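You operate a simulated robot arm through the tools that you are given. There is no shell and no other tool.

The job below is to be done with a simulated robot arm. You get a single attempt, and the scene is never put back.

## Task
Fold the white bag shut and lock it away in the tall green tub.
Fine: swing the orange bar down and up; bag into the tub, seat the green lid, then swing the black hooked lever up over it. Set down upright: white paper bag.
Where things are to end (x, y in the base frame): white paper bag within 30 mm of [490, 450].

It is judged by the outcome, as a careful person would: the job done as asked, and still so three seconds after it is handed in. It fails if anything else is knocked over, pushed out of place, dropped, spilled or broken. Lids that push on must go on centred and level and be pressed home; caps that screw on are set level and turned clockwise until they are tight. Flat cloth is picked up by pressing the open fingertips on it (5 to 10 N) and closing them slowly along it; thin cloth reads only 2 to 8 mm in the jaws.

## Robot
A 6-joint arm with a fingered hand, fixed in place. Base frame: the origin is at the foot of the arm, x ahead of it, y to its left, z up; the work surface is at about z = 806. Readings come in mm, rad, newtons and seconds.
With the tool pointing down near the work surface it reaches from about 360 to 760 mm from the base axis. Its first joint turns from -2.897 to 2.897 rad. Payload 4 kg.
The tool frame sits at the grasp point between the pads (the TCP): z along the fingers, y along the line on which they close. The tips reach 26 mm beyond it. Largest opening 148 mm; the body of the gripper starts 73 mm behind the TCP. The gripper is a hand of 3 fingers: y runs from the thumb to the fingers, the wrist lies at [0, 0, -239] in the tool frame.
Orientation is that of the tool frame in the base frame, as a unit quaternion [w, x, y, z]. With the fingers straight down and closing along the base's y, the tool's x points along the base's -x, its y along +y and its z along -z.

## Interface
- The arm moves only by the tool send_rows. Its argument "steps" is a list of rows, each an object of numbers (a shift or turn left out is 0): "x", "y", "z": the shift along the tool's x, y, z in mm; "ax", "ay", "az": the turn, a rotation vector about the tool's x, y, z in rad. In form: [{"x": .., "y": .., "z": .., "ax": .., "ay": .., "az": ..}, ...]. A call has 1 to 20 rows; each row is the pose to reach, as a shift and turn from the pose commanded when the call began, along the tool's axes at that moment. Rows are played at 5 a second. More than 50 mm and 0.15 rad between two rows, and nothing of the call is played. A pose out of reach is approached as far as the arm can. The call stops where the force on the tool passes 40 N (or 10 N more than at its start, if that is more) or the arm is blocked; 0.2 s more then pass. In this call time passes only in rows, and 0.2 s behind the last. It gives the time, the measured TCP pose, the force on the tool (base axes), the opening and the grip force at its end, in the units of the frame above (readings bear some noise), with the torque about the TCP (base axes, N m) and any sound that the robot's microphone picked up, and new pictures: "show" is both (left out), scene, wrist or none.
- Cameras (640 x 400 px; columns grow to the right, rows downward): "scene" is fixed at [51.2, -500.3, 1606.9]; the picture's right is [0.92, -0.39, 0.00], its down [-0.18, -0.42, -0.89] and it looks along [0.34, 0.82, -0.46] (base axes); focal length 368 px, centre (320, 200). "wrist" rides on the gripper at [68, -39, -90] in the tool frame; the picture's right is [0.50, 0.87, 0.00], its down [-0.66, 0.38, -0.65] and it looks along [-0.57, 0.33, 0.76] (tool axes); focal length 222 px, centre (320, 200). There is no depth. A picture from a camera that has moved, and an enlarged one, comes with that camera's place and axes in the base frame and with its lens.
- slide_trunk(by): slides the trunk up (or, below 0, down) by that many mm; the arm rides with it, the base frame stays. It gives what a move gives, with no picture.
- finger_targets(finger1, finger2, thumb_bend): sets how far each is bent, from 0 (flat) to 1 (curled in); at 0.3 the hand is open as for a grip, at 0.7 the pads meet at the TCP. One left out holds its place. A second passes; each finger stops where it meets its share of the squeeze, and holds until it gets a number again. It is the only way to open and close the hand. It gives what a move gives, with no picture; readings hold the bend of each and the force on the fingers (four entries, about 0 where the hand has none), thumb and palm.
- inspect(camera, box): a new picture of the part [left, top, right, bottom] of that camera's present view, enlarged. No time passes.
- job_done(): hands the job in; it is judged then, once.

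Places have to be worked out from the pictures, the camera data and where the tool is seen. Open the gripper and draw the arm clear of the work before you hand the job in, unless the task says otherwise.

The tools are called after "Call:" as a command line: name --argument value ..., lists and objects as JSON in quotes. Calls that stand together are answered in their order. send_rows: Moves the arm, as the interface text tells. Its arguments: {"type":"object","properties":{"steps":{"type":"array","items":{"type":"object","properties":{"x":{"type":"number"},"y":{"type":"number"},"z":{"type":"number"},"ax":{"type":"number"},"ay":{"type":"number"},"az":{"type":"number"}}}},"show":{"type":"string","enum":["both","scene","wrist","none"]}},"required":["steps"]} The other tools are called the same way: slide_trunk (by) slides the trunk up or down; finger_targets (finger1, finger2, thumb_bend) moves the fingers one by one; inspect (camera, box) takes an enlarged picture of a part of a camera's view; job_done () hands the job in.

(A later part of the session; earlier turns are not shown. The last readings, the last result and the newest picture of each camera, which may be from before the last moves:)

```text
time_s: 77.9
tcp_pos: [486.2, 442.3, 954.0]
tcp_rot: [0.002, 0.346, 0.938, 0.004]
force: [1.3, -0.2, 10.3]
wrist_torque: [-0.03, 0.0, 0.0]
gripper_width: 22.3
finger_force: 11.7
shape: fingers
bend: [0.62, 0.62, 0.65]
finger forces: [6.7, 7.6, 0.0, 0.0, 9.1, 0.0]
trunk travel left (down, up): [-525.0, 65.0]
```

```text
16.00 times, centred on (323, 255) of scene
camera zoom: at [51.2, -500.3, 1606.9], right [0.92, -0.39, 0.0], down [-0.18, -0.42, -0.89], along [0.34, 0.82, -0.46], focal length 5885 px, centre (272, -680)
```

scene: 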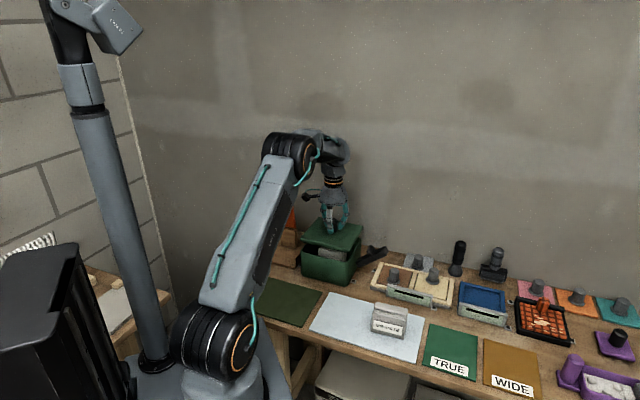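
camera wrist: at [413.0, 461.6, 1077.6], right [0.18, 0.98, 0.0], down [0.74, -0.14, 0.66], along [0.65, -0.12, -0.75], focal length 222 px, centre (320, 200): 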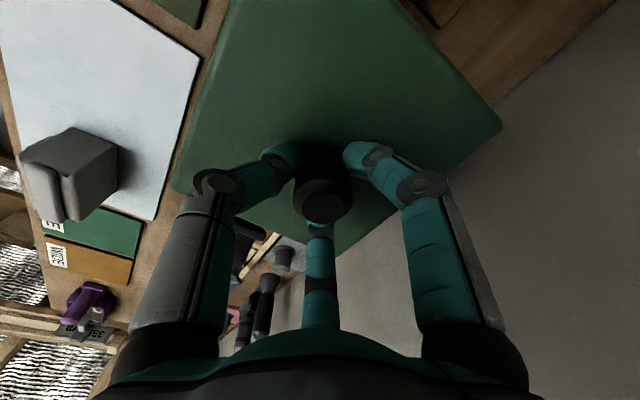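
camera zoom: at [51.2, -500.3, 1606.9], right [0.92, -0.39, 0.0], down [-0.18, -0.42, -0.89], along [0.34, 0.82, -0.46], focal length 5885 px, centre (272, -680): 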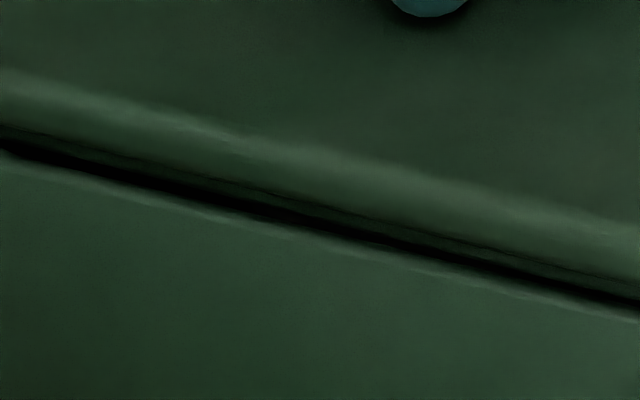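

The lid may also have rotated slightly on contact. I'll lift 8 mm and re-measure its corners precisely in the wrist camera.

Call:
send_rows --steps '[{"z": -4}, {"z": -8}]' --show "none"

Call:
inspect --camera "wrist" --box '[440, 70, 560, 170]'

Call:
inspect --camera "wrist" --box '[140, 110, 260, 210]'

Call:
inspect --camera "wrist" --box '[280, 200, 400, 300]'

Call:
inspect --camera "wrist" --box '[180, 0, 280, 90]'

```text
time_s: 78.5
tcp_pos: [486.0, 443.9, 960.4]
tcp_rot: [0.001, 0.346, 0.938, 0.0]
force: [0.3, -0.2, -1.3]
wrist_torque: [0.02, -0.01, 0.02]
gripper_width: 22.7
finger_force: 9.4
shape: fingers
bend: [0.62, 0.62, 0.65]
finger forces: [5.8, 6.1, 0.1, 0.0, 7.5, 0.0]
trunk travel left (down, up): [-525.0, 65.0]
```

```text
4.00 times, centred on (500, 120) of wrist
camera zoom: at [407.1, 456.8, 1051.0], right [0.18, 0.98, 0.0], down [0.74, -0.14, 0.66], along [0.64, -0.12, -0.76], focal length 888 px, centre (-400, 520)
```

zoom: 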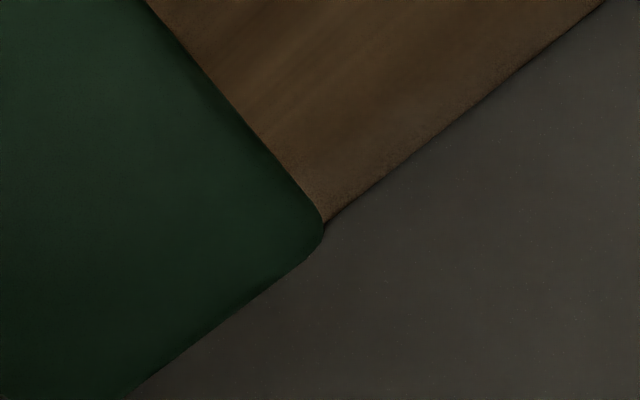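

```text
4.00 times, centred on (200, 160) of wrist
camera zoom: at [407.1, 456.8, 1051.0], right [0.18, 0.98, 0.0], down [0.74, -0.14, 0.66], along [0.64, -0.12, -0.76], focal length 888 px, centre (800, 360)
```

zoom: 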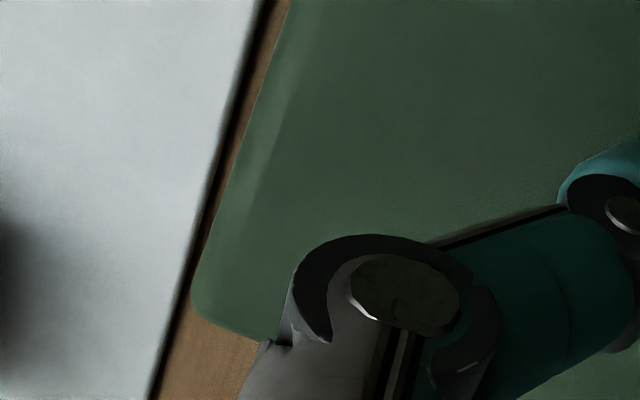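

```text
4.00 times, centred on (340, 250) of wrist
camera zoom: at [407.1, 456.8, 1051.0], right [0.18, 0.98, 0.0], down [0.74, -0.14, 0.66], along [0.64, -0.12, -0.76], focal length 888 px, centre (240, 0)
```

zoom: 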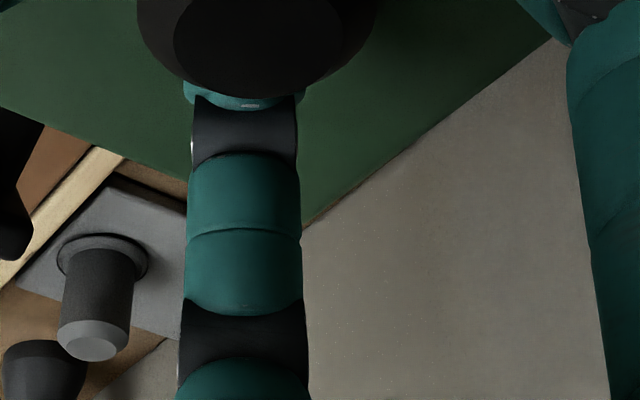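

```text
4.44 times, centred on (230, 45) of wrist
camera zoom: at [407.1, 456.8, 1051.0], right [0.18, 0.98, 0.0], down [0.74, -0.14, 0.66], along [0.64, -0.12, -0.76], focal length 987 px, centre (720, 889)
```

zoom: 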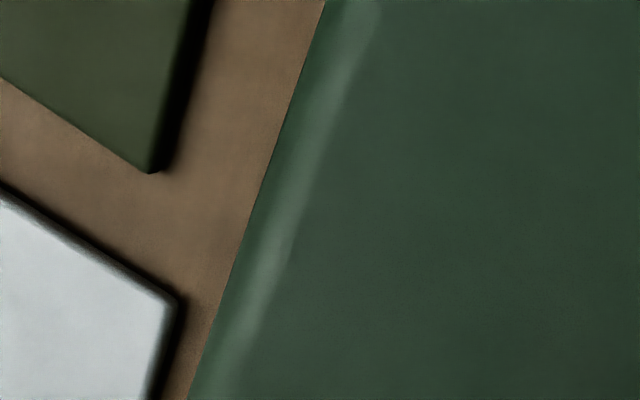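

The lid is level, with about 1.2° of yaw error relative to the tub. I'll re-measure the left and right corner overhangs at this height.

Call:
inspect --camera "scene" --box '[350, 224, 370, 249]'

Call:
inspect --camera "scene" --box '[295, 238, 315, 263]'

Call:
inspect --camera "scene" --box '[337, 247, 357, 267]'

```text
16.00 times, centred on (360, 236) of scene
camera zoom: at [51.2, -500.3, 1606.9], right [0.92, -0.39, 0.0], down [-0.18, -0.42, -0.89], along [0.34, 0.82, -0.46], focal length 5885 px, centre (-320, -384)
```

zoom: 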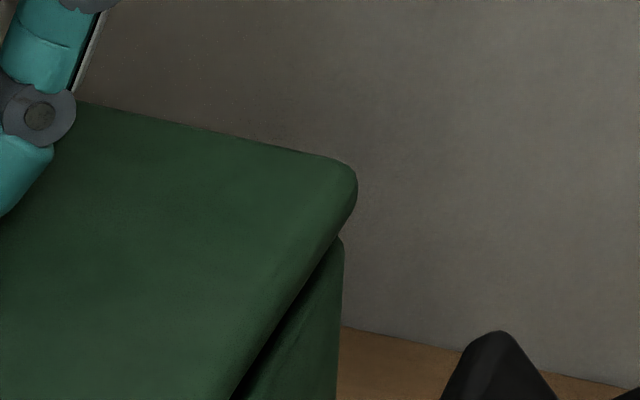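

```text
16.00 times, centred on (305, 250) of scene
camera zoom: at [51.2, -500.3, 1606.9], right [0.92, -0.39, 0.0], down [-0.18, -0.42, -0.89], along [0.34, 0.82, -0.46], focal length 5885 px, centre (560, -608)
```

zoom: 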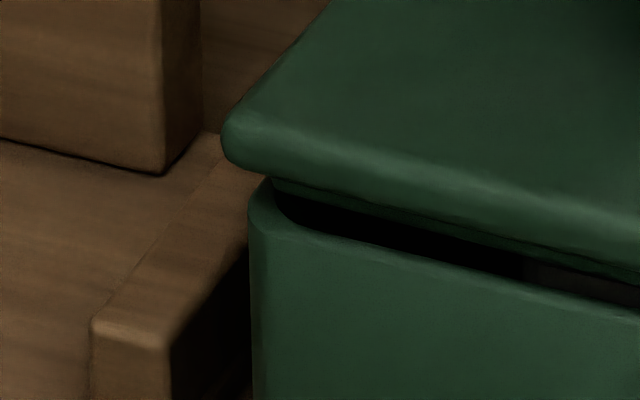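

```text
16.00 times, centred on (347, 257) of scene
camera zoom: at [51.2, -500.3, 1606.9], right [0.92, -0.39, 0.0], down [-0.18, -0.42, -0.89], along [0.34, 0.82, -0.46], focal length 5885 px, centre (-112, -712)
```

zoom: 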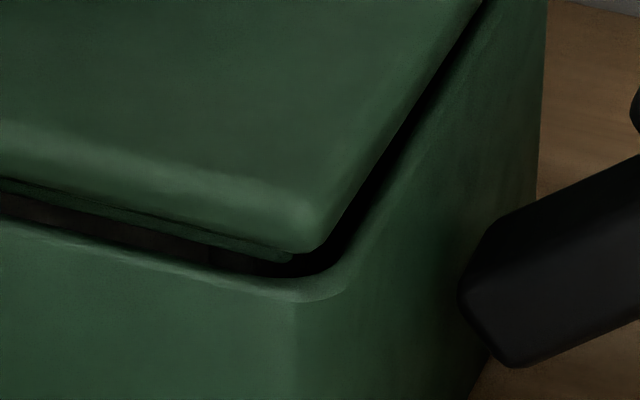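

The contact torque was nearly zero, so the lid met the rim almost symmetrically. Small errors remain: about 1.7 mm in e1 and about 1.2° of yaw. I'll correct both while hovering and lower again.

Call:
send_rows --steps '[{"x": -0.9, "y": -0.1, "z": -1, "az": -0.01}, {"x": -1.7, "y": -0.2, "z": -1, "az": -0.021}]' --show "none"

Call:
inspect --camera "scene" --box '[350, 224, 370, 249]'

Call:
inspect --camera "scene" --box '[295, 238, 315, 263]'

Call:
inspect --camera "scene" --box '[292, 222, 392, 292]'

```text
time_s: 79.1
tcp_pos: [488.0, 441.6, 961.6]
tcp_rot: [0.0, 0.336, 0.942, 0.0]
force: [0.8, -0.3, -1.6]
wrist_torque: [0.01, -0.01, 0.01]
gripper_width: 22.6
finger_force: 9.6
shape: fingers
bend: [0.62, 0.62, 0.65]
finger forces: [5.8, 6.1, 0.1, 0.0, 7.5, 0.0]
trunk travel left (down, up): [-525.0, 65.0]
```

```text
16.00 times, centred on (360, 236) of scene
camera zoom: at [51.2, -500.3, 1606.9], right [0.92, -0.39, 0.0], down [-0.18, -0.42, -0.89], along [0.34, 0.82, -0.46], focal length 5885 px, centre (-320, -384)
```

zoom: 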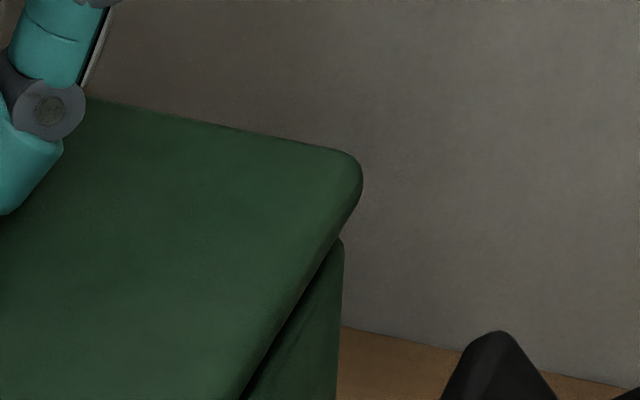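

```text
16.00 times, centred on (305, 250) of scene
camera zoom: at [51.2, -500.3, 1606.9], right [0.92, -0.39, 0.0], down [-0.18, -0.42, -0.89], along [0.34, 0.82, -0.46], focal length 5885 px, centre (560, -608)
```

zoom: 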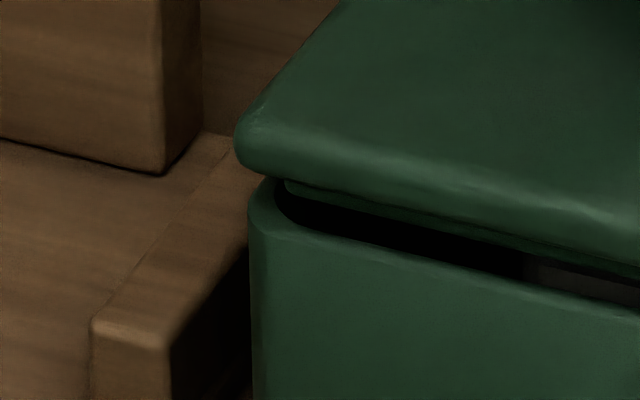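

```text
5.71 times, centred on (342, 257) of scene
camera zoom: at [51.2, -500.3, 1606.9], right [0.92, -0.39, 0.0], down [-0.18, -0.42, -0.89], along [0.34, 0.82, -0.46], focal length 2102 px, centre (194, -126)
```

zoom: 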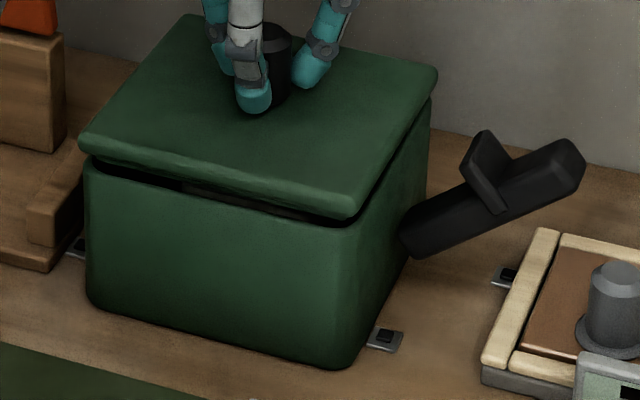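

The overhangs are now balanced (2.0 mm left, 2.9 mm right), and the lip's left corner lies just inside the opening. I'll lower again in small rows.

Call:
send_rows --steps '[{"z": 2}, {"z": 4}, {"z": 6}, {"z": 8}]' --show "none"

Call:
inspect --camera "scene" --box '[292, 222, 392, 292]'

Call:
inspect --camera "scene" --box '[337, 247, 357, 267]'

Call:
inspect --camera "scene" --box '[295, 238, 315, 263]'

```text
time_s: 80.1
tcp_pos: [486.9, 440.2, 955.6]
tcp_rot: [0.001, 0.336, 0.942, 0.001]
force: [-0.3, 0.6, 5.7]
wrist_torque: [-0.02, 0.06, -0.01]
gripper_width: 22.3
finger_force: 10.8
shape: fingers
bend: [0.62, 0.62, 0.65]
finger forces: [6.2, 6.1, 0.0, 0.0, 8.2, 0.0]
trunk travel left (down, up): [-525.0, 65.0]
```

```text
5.71 times, centred on (342, 257) of scene
camera zoom: at [51.2, -500.3, 1606.9], right [0.92, -0.39, 0.0], down [-0.18, -0.42, -0.89], along [0.34, 0.82, -0.46], focal length 2102 px, centre (194, -126)
```

zoom: 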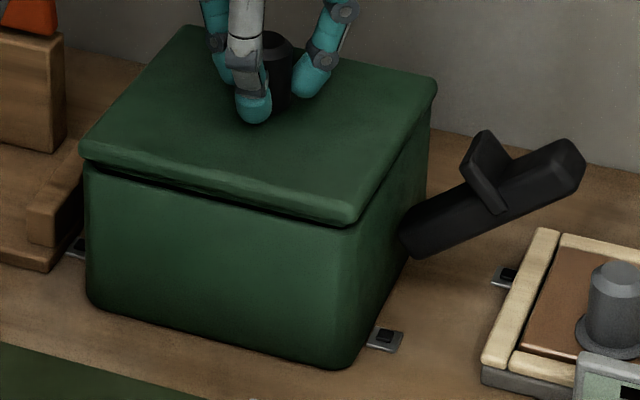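

```text
16.00 times, centred on (347, 257) of scene
camera zoom: at [51.2, -500.3, 1606.9], right [0.92, -0.39, 0.0], down [-0.18, -0.42, -0.89], along [0.34, 0.82, -0.46], focal length 5885 px, centre (-112, -712)
```

zoom: 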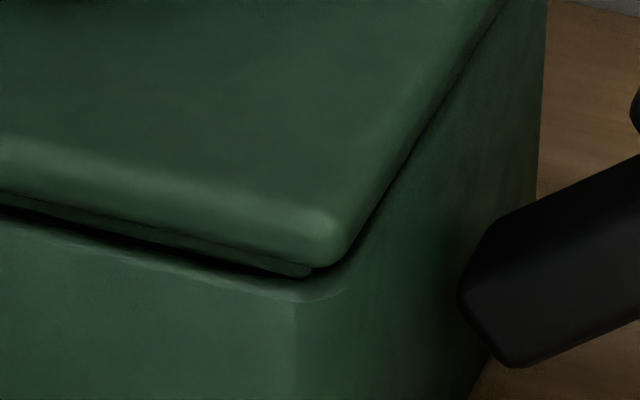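

```text
16.00 times, centred on (305, 250) of scene
camera zoom: at [51.2, -500.3, 1606.9], right [0.92, -0.39, 0.0], down [-0.18, -0.42, -0.89], along [0.34, 0.82, -0.46], focal length 5885 px, centre (560, -608)
```

zoom: 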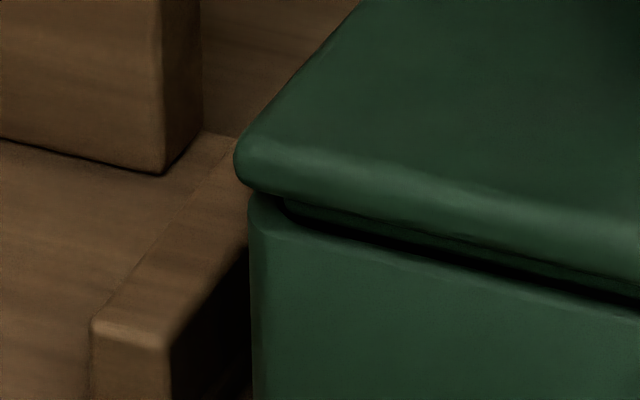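

The contact is about 7 N and well centred, and the gap has narrowed all round. I'll push a few more millimetres to see if the lip enters.

Call:
send_rows --steps '[{"z": 1.5}, {"z": 3}, {"z": 4.5}, {"z": 6}]' --show "none"

Call:
inspect --camera "scene" --box '[292, 222, 392, 292]'

Call:
inspect --camera "scene" --box '[337, 247, 357, 267]'

Call:
inspect --camera "scene" --box '[295, 238, 315, 263]'

```text
time_s: 81.1
tcp_pos: [486.0, 440.4, 948.8]
tcp_rot: [0.001, 0.336, 0.942, 0.002]
force: [1.3, -0.1, 22.9]
wrist_torque: [-0.06, 0.03, 0.04]
gripper_width: 21.2
finger_force: 15.5
shape: fingers
bend: [0.62, 0.62, 0.67]
finger forces: [9.0, 8.6, 0.1, 0.1, 13.7, 0.1]
trunk travel left (down, up): [-525.0, 65.0]
```

```text
5.71 times, centred on (342, 257) of scene
camera zoom: at [51.2, -500.3, 1606.9], right [0.92, -0.39, 0.0], down [-0.18, -0.42, -0.89], along [0.34, 0.82, -0.46], focal length 2102 px, centre (194, -126)
```

zoom: 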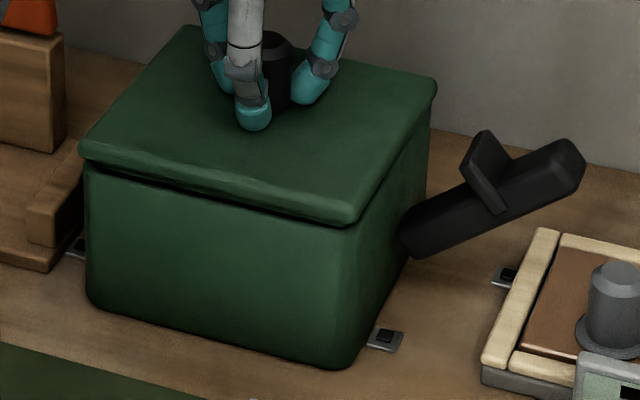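

```text
16.00 times, centred on (347, 257) of scene
camera zoom: at [51.2, -500.3, 1606.9], right [0.92, -0.39, 0.0], down [-0.18, -0.42, -0.89], along [0.34, 0.82, -0.46], focal length 5885 px, centre (-112, -712)
```

zoom: 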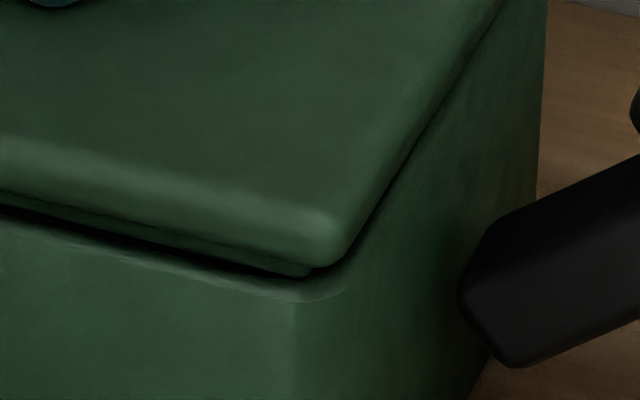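

```text
16.00 times, centred on (305, 250) of scene
camera zoom: at [51.2, -500.3, 1606.9], right [0.92, -0.39, 0.0], down [-0.18, -0.42, -0.89], along [0.34, 0.82, -0.46], focal length 5885 px, centre (560, -608)
```

zoom: 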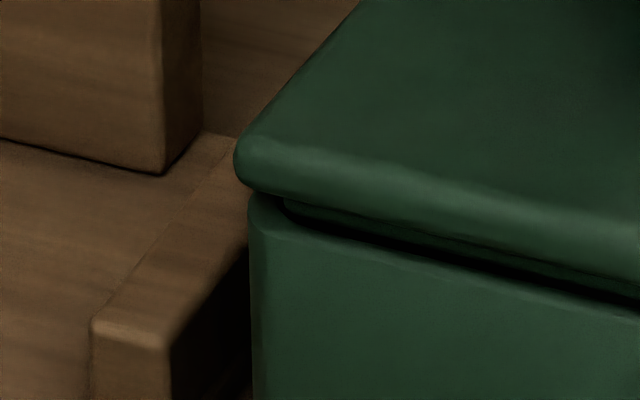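

The lid didn't move at 23 N; the fingers slid down the knob instead, and the reaction is centred on the TCP. I'll check the front edge in the wrist view again to judge the front-back alignment.

Call:
inspect --camera "wrist" --box '[170, 0, 270, 90]'

Call:
inspect --camera "wrist" --box '[150, 90, 250, 190]'

Call:
inspect --camera "wrist" --box '[440, 70, 560, 170]'

Call:
inspect --camera "wrist" --box '[280, 180, 400, 280]'

```text
4.44 times, centred on (220, 45) of wrist
camera zoom: at [407.5, 452.5, 1040.1], right [0.16, 0.99, 0.0], down [0.74, -0.12, 0.66], along [0.65, -0.1, -0.75], focal length 987 px, centre (764, 889)
```

zoom: 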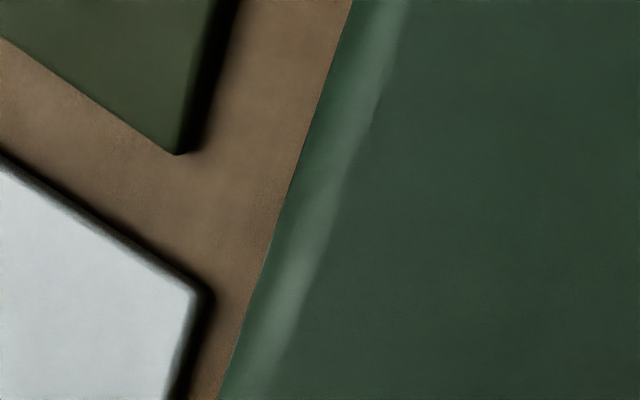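

```text
4.00 times, centred on (200, 140) of wrist
camera zoom: at [407.5, 452.5, 1040.1], right [0.16, 0.99, 0.0], down [0.74, -0.12, 0.66], along [0.65, -0.1, -0.75], focal length 888 px, centre (800, 440)
```

zoom: 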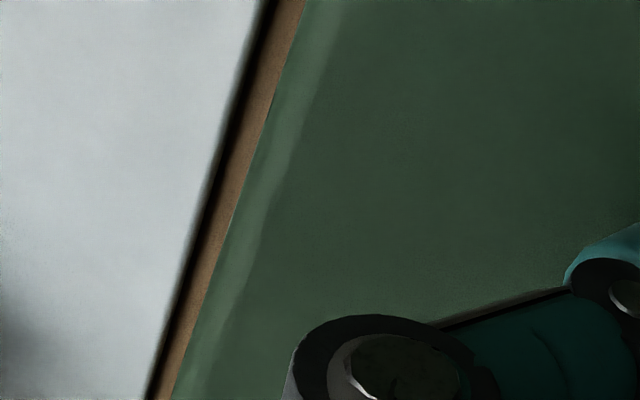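

```text
4.00 times, centred on (500, 120) of wrist
camera zoom: at [407.5, 452.5, 1040.1], right [0.16, 0.99, 0.0], down [0.74, -0.12, 0.66], along [0.65, -0.1, -0.75], focal length 888 px, centre (-400, 520)
```

zoom: 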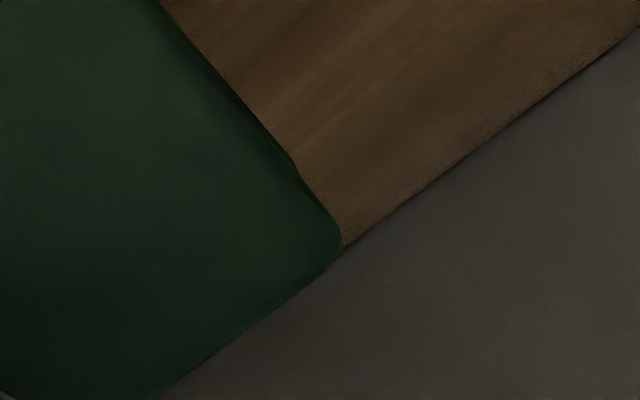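

```text
4.00 times, centred on (340, 230) of wrist
camera zoom: at [407.5, 452.5, 1040.1], right [0.16, 0.99, 0.0], down [0.74, -0.12, 0.66], along [0.65, -0.1, -0.75], focal length 888 px, centre (240, 80)
```

zoom: 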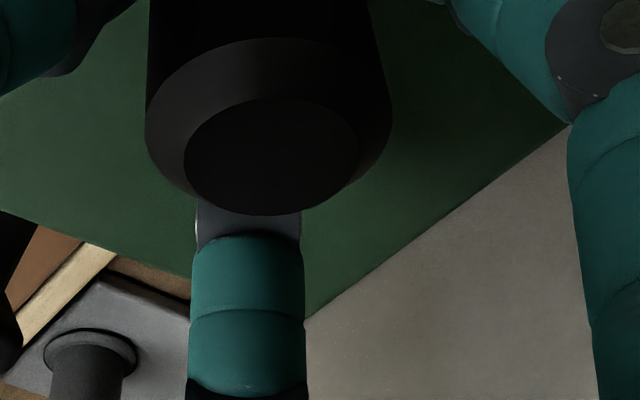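

The wrist view indicates the lid is 1–2 mm too far forward but otherwise aligned, so it may be resting partly on the bag or the front rim. I'll release the lid where it rests, raise the hand and inspect how it sits.

Call:
finger_targets --finger1 0.55 --finger2 0.55 --thumb_bend 0.55

Call:
send_rows --steps '[{"z": -25}, {"z": -50}, {"z": -80}, {"z": -110}]' --show "both"

Call:
inspect --camera "scene" --box '[292, 222, 392, 292]'

Call:
inspect --camera "wrist" --box '[140, 0, 520, 240]'

```text
time_s: 82.1
tcp_pos: [486.2, 439.2, 950.1]
tcp_rot: [0.002, 0.336, 0.942, 0.002]
force: [5.1, 2.1, 32.5]
wrist_torque: [0.08, 0.07, 0.0]
gripper_width: 28.5
finger_force: 15.8
shape: fingers
bend: [0.58, 0.57, 0.61]
finger forces: [11.3, 5.7, 0.1, 0.0, 15.2, 0.0]
trunk travel left (down, up): [-525.0, 65.0]
```

```text
time_s: 83.1
tcp_pos: [486.3, 441.7, 1057.4]
tcp_rot: [0.002, 0.335, 0.942, 0.0]
force: [-0.1, -0.1, 0.1]
wrist_torque: [-0.05, 0.01, 0.02]
gripper_width: 45.1
finger_force: 0.1
shape: fingers
bend: [0.55, 0.55, 0.55]
finger forces: [0.1, 0.0, 0.0, 0.0, 0.0, 0.1]
trunk travel left (down, up): [-525.0, 65.0]
camera wrist: at [407.5, 453.8, 1148.5], right [0.16, 0.99, 0.0], down [0.75, -0.12, 0.66], along [0.65, -0.1, -0.76], focal length 222 px, centre (320, 200)
```

scene: 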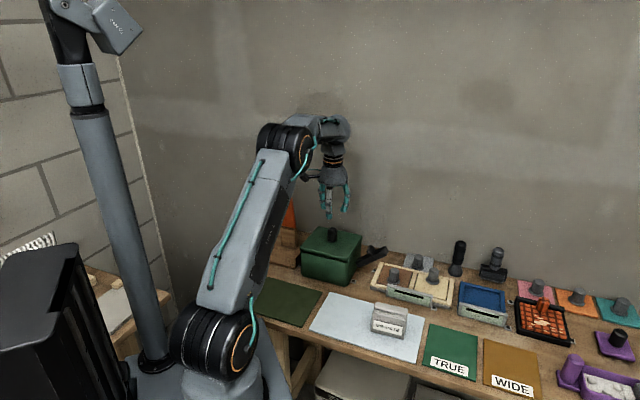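
wrist: 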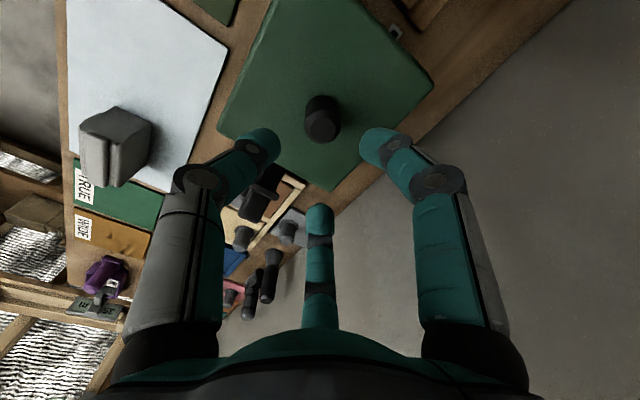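

```text
5.71 times, centred on (342, 257) of scene
camera zoom: at [51.2, -500.3, 1606.9], right [0.92, -0.39, 0.0], down [-0.18, -0.42, -0.89], along [0.34, 0.82, -0.46], focal length 2102 px, centre (194, -126)
```

zoom: 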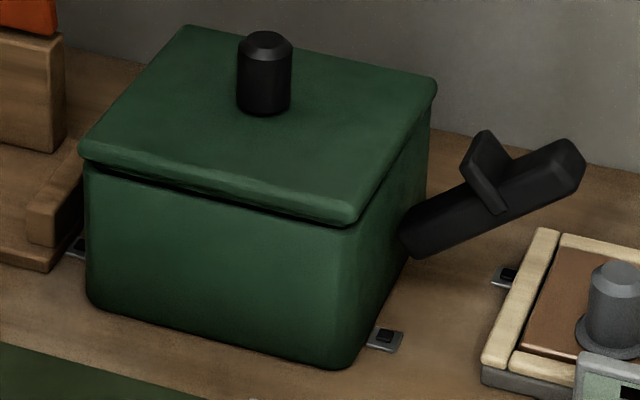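

```text
1.67 times, centred on (330, 120) of wrist
camera zoom: at [407.5, 453.8, 1148.5], right [0.16, 0.99, 0.0], down [0.75, -0.12, 0.66], along [0.65, -0.1, -0.76], focal length 370 px, centre (303, 333)
```

zoom: 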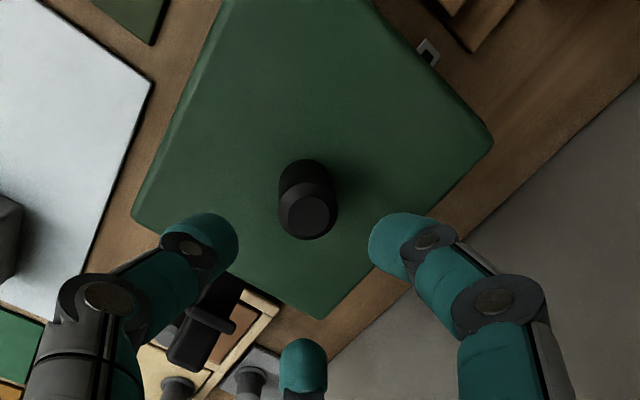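

The lid now sits on the tub on its own and looks level. I'll zoom on its edges to see whether the lip is in.

Call:
inspect --camera "scene" --box '[337, 247, 357, 267]'

Call:
inspect --camera "scene" --box '[295, 238, 315, 263]'

Call:
inspect --camera "scene" --box '[350, 226, 370, 251]'

Call:
inspect --camera "wrist" --box '[200, 0, 440, 200]'

```text
16.00 times, centred on (347, 257) of scene
camera zoom: at [51.2, -500.3, 1606.9], right [0.92, -0.39, 0.0], down [-0.18, -0.42, -0.89], along [0.34, 0.82, -0.46], focal length 5885 px, centre (-112, -712)
```

zoom: 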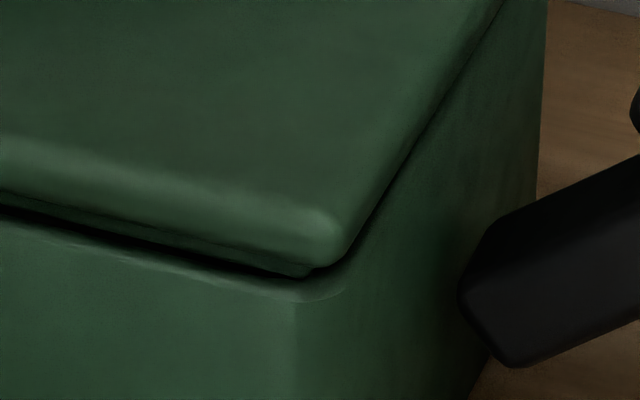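

```text
16.00 times, centred on (305, 250) of scene
camera zoom: at [51.2, -500.3, 1606.9], right [0.92, -0.39, 0.0], down [-0.18, -0.42, -0.89], along [0.34, 0.82, -0.46], focal length 5885 px, centre (560, -608)
```

zoom: 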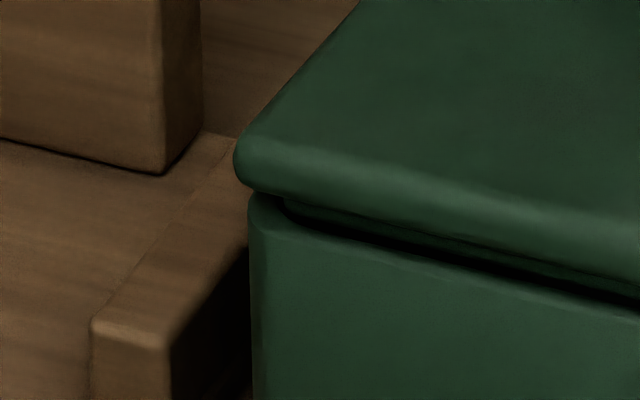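

```text
16.00 times, centred on (360, 238) of scene
camera zoom: at [51.2, -500.3, 1606.9], right [0.92, -0.39, 0.0], down [-0.18, -0.42, -0.89], along [0.34, 0.82, -0.46], focal length 5885 px, centre (-320, -416)
```

zoom: 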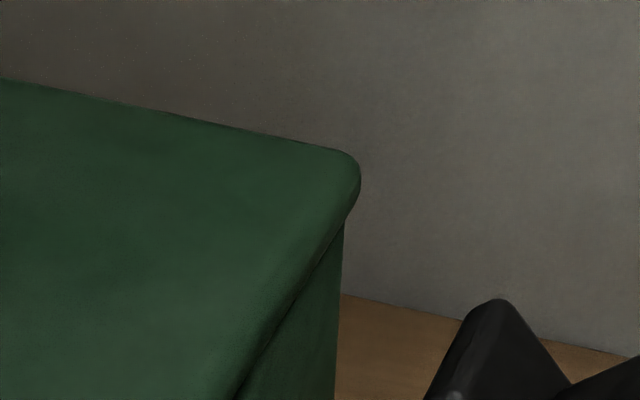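

```text
2.00 times, centred on (320, 100) of wrist
camera zoom: at [407.5, 453.8, 1148.5], right [0.16, 0.99, 0.0], down [0.75, -0.12, 0.66], along [0.65, -0.1, -0.76], focal length 444 px, centre (320, 400)
```

zoom: 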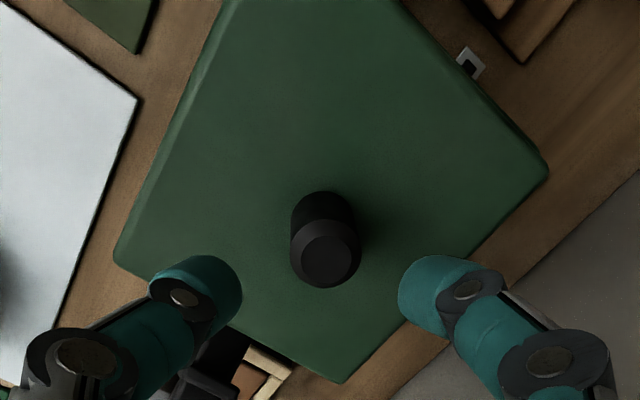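

I'll zoom the wrist view on the lid's left, back and front edges, to see whether any tub rim shows beyond the lid.

Call:
inspect --camera "wrist" --box '[365, 0, 445, 100]'

Call:
inspect --camera "wrist" --box '[205, 40, 285, 140]'

Call:
inspect --camera "wrist" --box '[280, 130, 400, 230]'

```text
4.00 times, centred on (405, 50) of wrist
camera zoom: at [407.5, 453.8, 1148.5], right [0.16, 0.99, 0.0], down [0.75, -0.12, 0.66], along [0.65, -0.1, -0.76], focal length 888 px, centre (-20, 800)
```

zoom: 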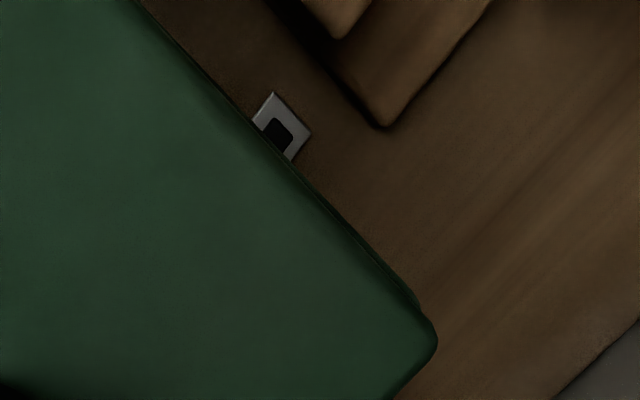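

```text
4.00 times, centred on (245, 90) of wrist
camera zoom: at [407.5, 453.8, 1148.5], right [0.16, 0.99, 0.0], down [0.75, -0.12, 0.66], along [0.65, -0.1, -0.76], focal length 888 px, centre (620, 640)
```

zoom: 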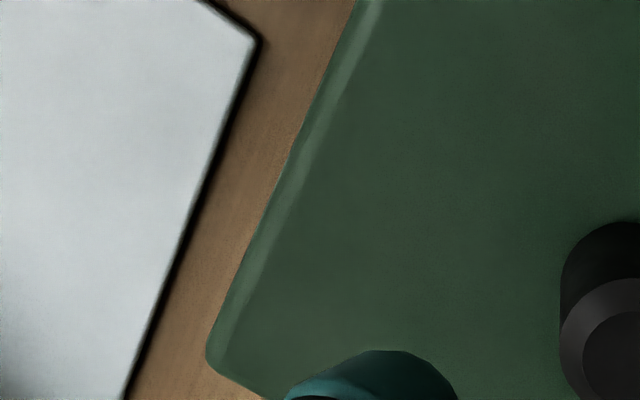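

```text
4.00 times, centred on (340, 180) of wrist
camera zoom: at [407.5, 453.8, 1148.5], right [0.16, 0.99, 0.0], down [0.75, -0.12, 0.66], along [0.65, -0.1, -0.76], focal length 888 px, centre (240, 280)
```

zoom: 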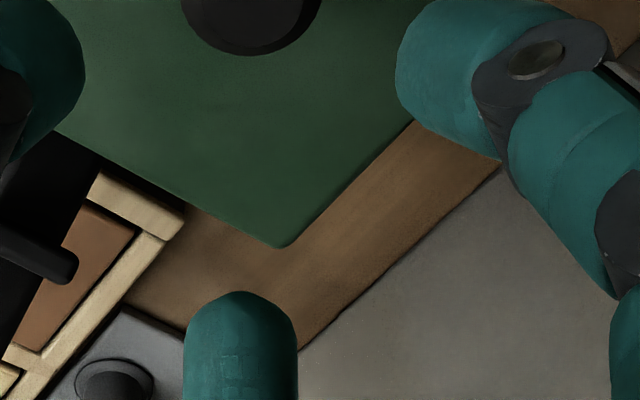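

Comparing edges rather than corners, the lid and tub are about the same outer size. The lid is roughly 2.4 mm too far in +e1, 4.3 mm too far forward and about 0.9° clockwise, so its lip is sitting on the rim. I'll come back down over the knob, re-grip and correct this.

Call:
send_rows --steps '[{"z": 25}, {"z": 50}, {"z": 75}]' --show "none"

Call:
inspect --camera "wrist" --box '[200, 80, 440, 240]'

```text
time_s: 83.9
tcp_pos: [486.5, 440.9, 982.2]
tcp_rot: [0.001, 0.335, 0.942, 0.0]
force: [-0.7, 0.1, 0.7]
wrist_torque: [0.01, 0.06, 0.04]
gripper_width: 45.3
finger_force: 0.1
shape: fingers
bend: [0.55, 0.55, 0.55]
finger forces: [0.0, 0.1, 0.1, 0.1, 0.0, 0.0]
trunk travel left (down, up): [-525.0, 65.0]
```

```text
2.50 times, centred on (320, 160) of wrist
camera zoom: at [407.8, 453.7, 1072.6], right [0.16, 0.99, 0.0], down [0.75, -0.12, 0.66], along [0.65, -0.1, -0.76], focal length 555 px, centre (320, 300)
```

zoom: 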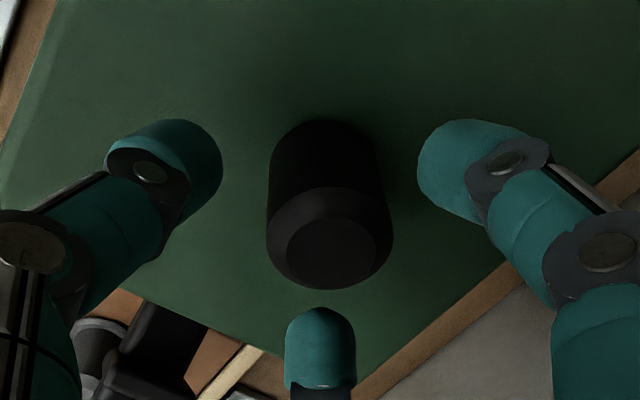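

The knob top is at about z=965, and the knob is offset (1.4, 2.4) mm in the tool frame. I'll centre on it, lower and re-grip with the moderate squeeze.

Call:
send_rows --steps '[{"x": 0.7, "y": 1.2, "z": 10}, {"x": 1.4, "y": 2.4, "z": 19.5}]' --show "none"

Call:
finger_targets --finger1 0.66 --finger2 0.66 --thumb_bend 0.66

Call:
finger_targets --finger1 0.7 --finger2 0.7 --thumb_bend 0.7

Call:
inspect --camera "wrist" --box '[200, 80, 440, 240]'

```text
time_s: 84.5
tcp_pos: [486.6, 443.8, 963.8]
tcp_rot: [0.001, 0.336, 0.942, 0.0]
force: [-0.3, 0.0, -0.2]
wrist_torque: [0.0, 0.0, -0.03]
gripper_width: 45.1
finger_force: 0.0
shape: fingers
bend: [0.55, 0.55, 0.55]
finger forces: [0.1, 0.0, 0.0, 0.0, 0.0, 0.0]
trunk travel left (down, up): [-525.0, 65.0]
```

```text
time_s: 85.5
tcp_pos: [486.5, 443.4, 963.6]
tcp_rot: [0.001, 0.336, 0.942, 0.0]
force: [-0.5, -0.2, 0.5]
wrist_torque: [-0.02, -0.04, 0.0]
gripper_width: 21.9
finger_force: 5.9
shape: fingers
bend: [0.62, 0.62, 0.63]
finger forces: [3.1, 3.7, 0.1, 0.1, 4.0, 0.1]
trunk travel left (down, up): [-525.0, 65.0]
```

```text
time_s: 86.5
tcp_pos: [487.3, 443.1, 964.4]
tcp_rot: [0.001, 0.335, 0.942, 0.0]
force: [0.0, 0.3, 0.6]
wrist_torque: [0.02, 0.03, 0.01]
gripper_width: 20.8
finger_force: 11.0
shape: fingers
bend: [0.62, 0.62, 0.65]
finger forces: [6.5, 7.1, 0.0, 0.0, 8.0, 0.0]
trunk travel left (down, up): [-525.0, 65.0]
```

```text
2.50 times, centred on (320, 160) of wrist
camera zoom: at [408.3, 455.9, 1054.0], right [0.16, 0.99, 0.0], down [0.75, -0.12, 0.66], along [0.65, -0.1, -0.75], focal length 555 px, centre (320, 300)
```

zoom: 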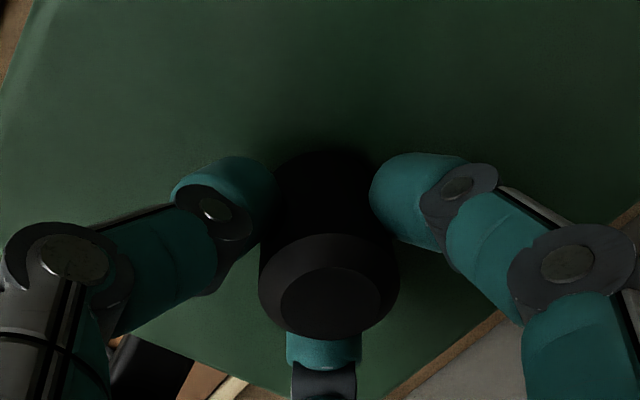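

The knob is gripped symmetrically again. Before moving, I'll check the left and back edges once more from this pose, since the rim strip showed there.

Call:
inspect --camera "wrist" --box '[430, 0, 550, 160]'

Call:
inspect --camera "scene" --box '[337, 247, 357, 267]'

Call:
inspect --camera "scene" --box '[344, 234, 364, 259]'

```text
2.50 times, centred on (490, 80) of wrist
camera zoom: at [408.3, 455.9, 1054.0], right [0.16, 0.99, 0.0], down [0.75, -0.12, 0.66], along [0.65, -0.1, -0.75], focal length 555 px, centre (-105, 500)
```

zoom: 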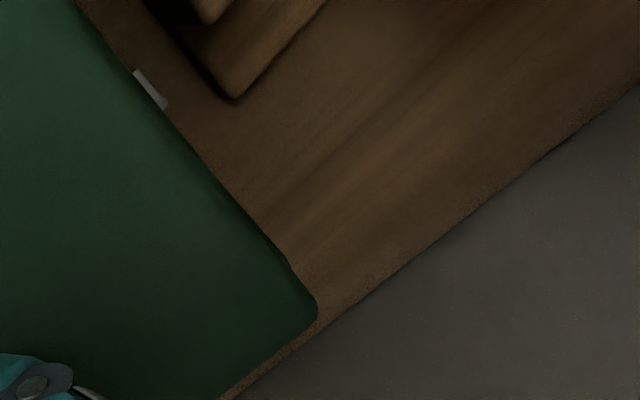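

```text
16.00 times, centred on (347, 257) of scene
camera zoom: at [51.2, -500.3, 1606.9], right [0.92, -0.39, 0.0], down [-0.18, -0.42, -0.89], along [0.34, 0.82, -0.46], focal length 5885 px, centre (-112, -712)
```

zoom: 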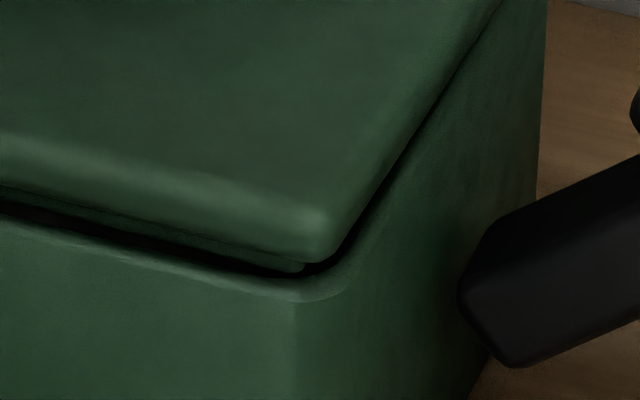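

```text
16.00 times, centred on (354, 246) of scene
camera zoom: at [51.2, -500.3, 1606.9], right [0.92, -0.39, 0.0], down [-0.18, -0.42, -0.89], along [0.34, 0.82, -0.46], focal length 5885 px, centre (-224, -544)
```

zoom: 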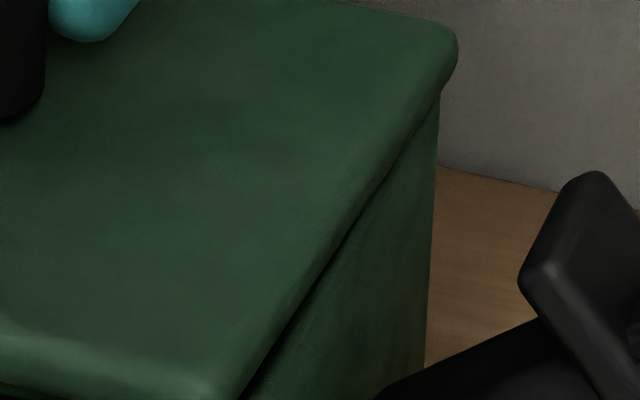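

The lid's right edge closes toward the back and the left rim shows near the back, so the lid is yawed clockwise relative to the tub. I'll lift 6 mm, rotate about +1.8° counter-clockwise, and look again.

Call:
send_rows --steps '[{"z": -3}, {"z": -6}, {"z": -6, "az": -0.016}, {"z": -6, "az": -0.031}]' --show "none"

Call:
inspect --camera "wrist" --box '[430, 0, 550, 160]'

Call:
inspect --camera "scene" --box '[337, 235, 365, 263]'

Call:
inspect --camera "scene" --box '[295, 238, 315, 263]'

Call:
inspect --camera "wrist" --box '[170, 0, 270, 160]'

```text
time_s: 87.5
tcp_pos: [488.6, 444.9, 968.8]
tcp_rot: [0.001, 0.32, 0.947, 0.001]
force: [0.8, -0.3, -1.7]
wrist_torque: [-0.03, 0.0, 0.02]
gripper_width: 20.8
finger_force: 11.2
shape: fingers
bend: [0.62, 0.62, 0.65]
finger forces: [6.3, 7.4, 0.1, 0.0, 8.0, 0.0]
trunk travel left (down, up): [-525.0, 65.0]
```

```text
2.50 times, centred on (490, 80) of wrist
camera zoom: at [408.5, 453.3, 1060.3], right [0.13, 0.99, 0.0], down [0.75, -0.1, 0.66], along [0.65, -0.08, -0.75], focal length 555 px, centre (-105, 500)
```

zoom: 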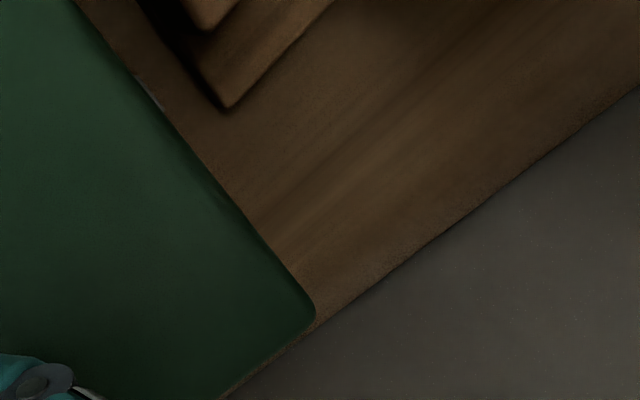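

```text
14.29 times, centred on (351, 249) of scene
camera zoom: at [51.2, -500.3, 1606.9], right [0.92, -0.39, 0.0], down [-0.18, -0.42, -0.89], along [0.34, 0.82, -0.46], focal length 5254 px, centre (-123, -500)
```

zoom: 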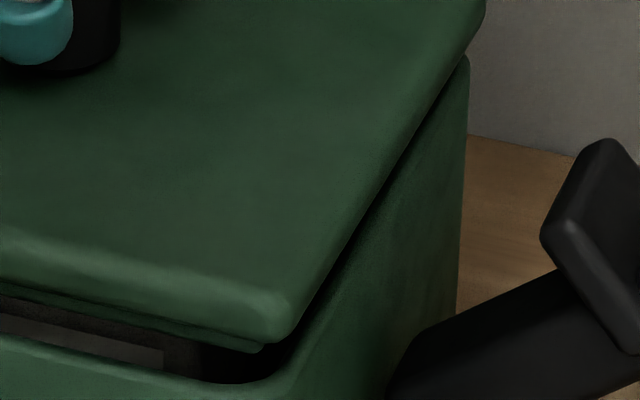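

```text
16.00 times, centred on (305, 250) of scene
camera zoom: at [51.2, -500.3, 1606.9], right [0.92, -0.39, 0.0], down [-0.18, -0.42, -0.89], along [0.34, 0.82, -0.46], focal length 5885 px, centre (560, -608)
```

zoom: 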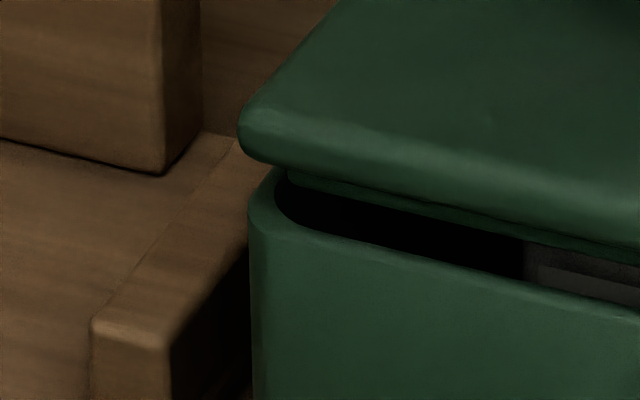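

```text
2.50 times, centred on (220, 80) of wrist
camera zoom: at [408.5, 453.3, 1060.3], right [0.13, 0.99, 0.0], down [0.75, -0.1, 0.66], along [0.65, -0.08, -0.75], focal length 555 px, centre (570, 500)
```

zoom: 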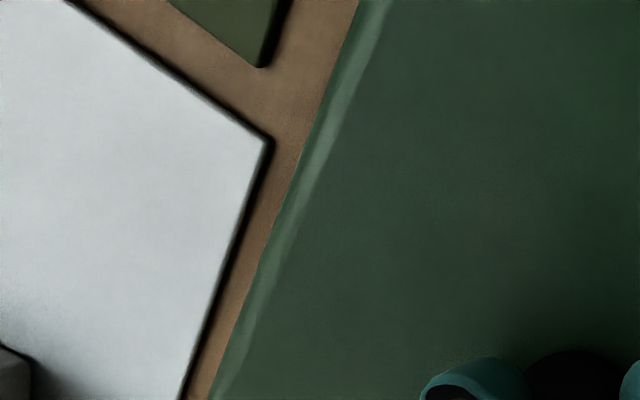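

Comparing slopes shows the lid isn't yawed but tilted about 2.5° with its front-right corner up: the back-left of the lip had dropped in while the front-right sat on the rim. So the lid needs to move about 2 mm left and 3.5 mm back, with a small tool tilt to re-level it. I'll apply both while hovering.

Call:
send_rows --steps '[{"x": 0.9, "y": 1.9, "z": 0, "ax": -0.017, "ay": 0.013}, {"x": 1.7, "y": 3.7, "z": 0, "ax": -0.034, "ay": 0.026}]' --show "none"

Call:
inspect --camera "scene" --box '[337, 235, 365, 263]'

Call:
inspect --camera "scene" --box '[295, 238, 315, 263]'

Call:
inspect --camera "scene" --box '[350, 224, 370, 249]'

Call:
inspect --camera "scene" --box '[290, 218, 380, 282]'

```text
time_s: 88.1
tcp_pos: [488.4, 448.2, 968.9]
tcp_rot: [-0.005, 0.321, 0.947, 0.021]
force: [-0.7, -1.2, -0.5]
wrist_torque: [-0.02, 0.02, 0.01]
gripper_width: 20.8
finger_force: 10.6
shape: fingers
bend: [0.62, 0.62, 0.65]
finger forces: [6.4, 7.4, 0.0, 0.1, 8.4, 0.0]
trunk travel left (down, up): [-525.0, 65.0]
```

```text
14.29 times, centred on (351, 249) of scene
camera zoom: at [51.2, -500.3, 1606.9], right [0.92, -0.39, 0.0], down [-0.18, -0.42, -0.89], along [0.34, 0.82, -0.46], focal length 5254 px, centre (-123, -500)
```

zoom: 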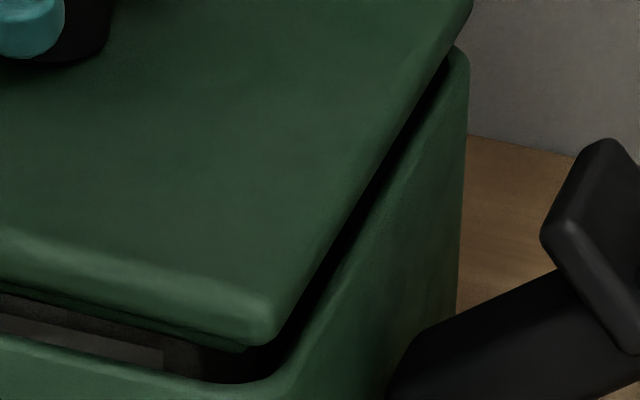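

```text
16.00 times, centred on (305, 250) of scene
camera zoom: at [51.2, -500.3, 1606.9], right [0.92, -0.39, 0.0], down [-0.18, -0.42, -0.89], along [0.34, 0.82, -0.46], focal length 5885 px, centre (560, -608)
```

zoom: 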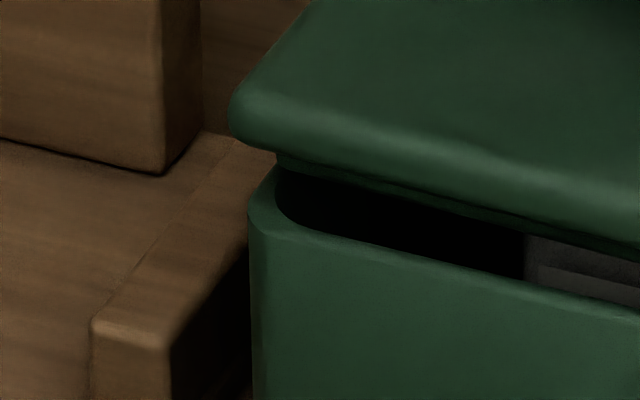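

```text
16.00 times, centred on (360, 236) of scene
camera zoom: at [51.2, -500.3, 1606.9], right [0.92, -0.39, 0.0], down [-0.18, -0.42, -0.89], along [0.34, 0.82, -0.46], focal length 5885 px, centre (-320, -384)
```

zoom: 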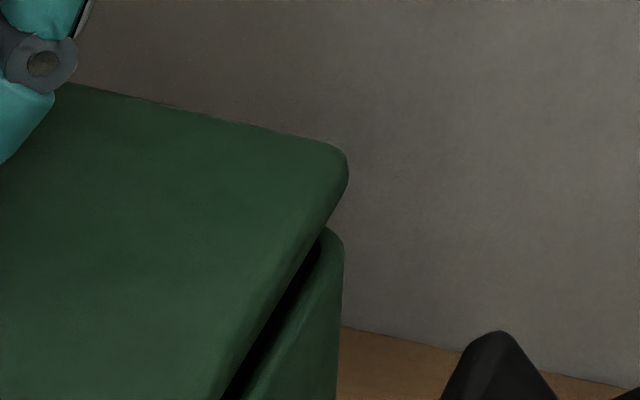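

```text
6.25 times, centred on (335, 250) of scene
camera zoom: at [51.2, -500.3, 1606.9], right [0.92, -0.39, 0.0], down [-0.18, -0.42, -0.89], along [0.34, 0.82, -0.46], focal length 2299 px, centre (226, -112)
```

zoom: 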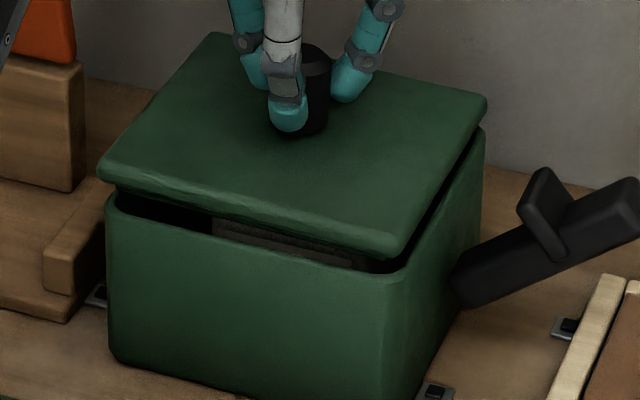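

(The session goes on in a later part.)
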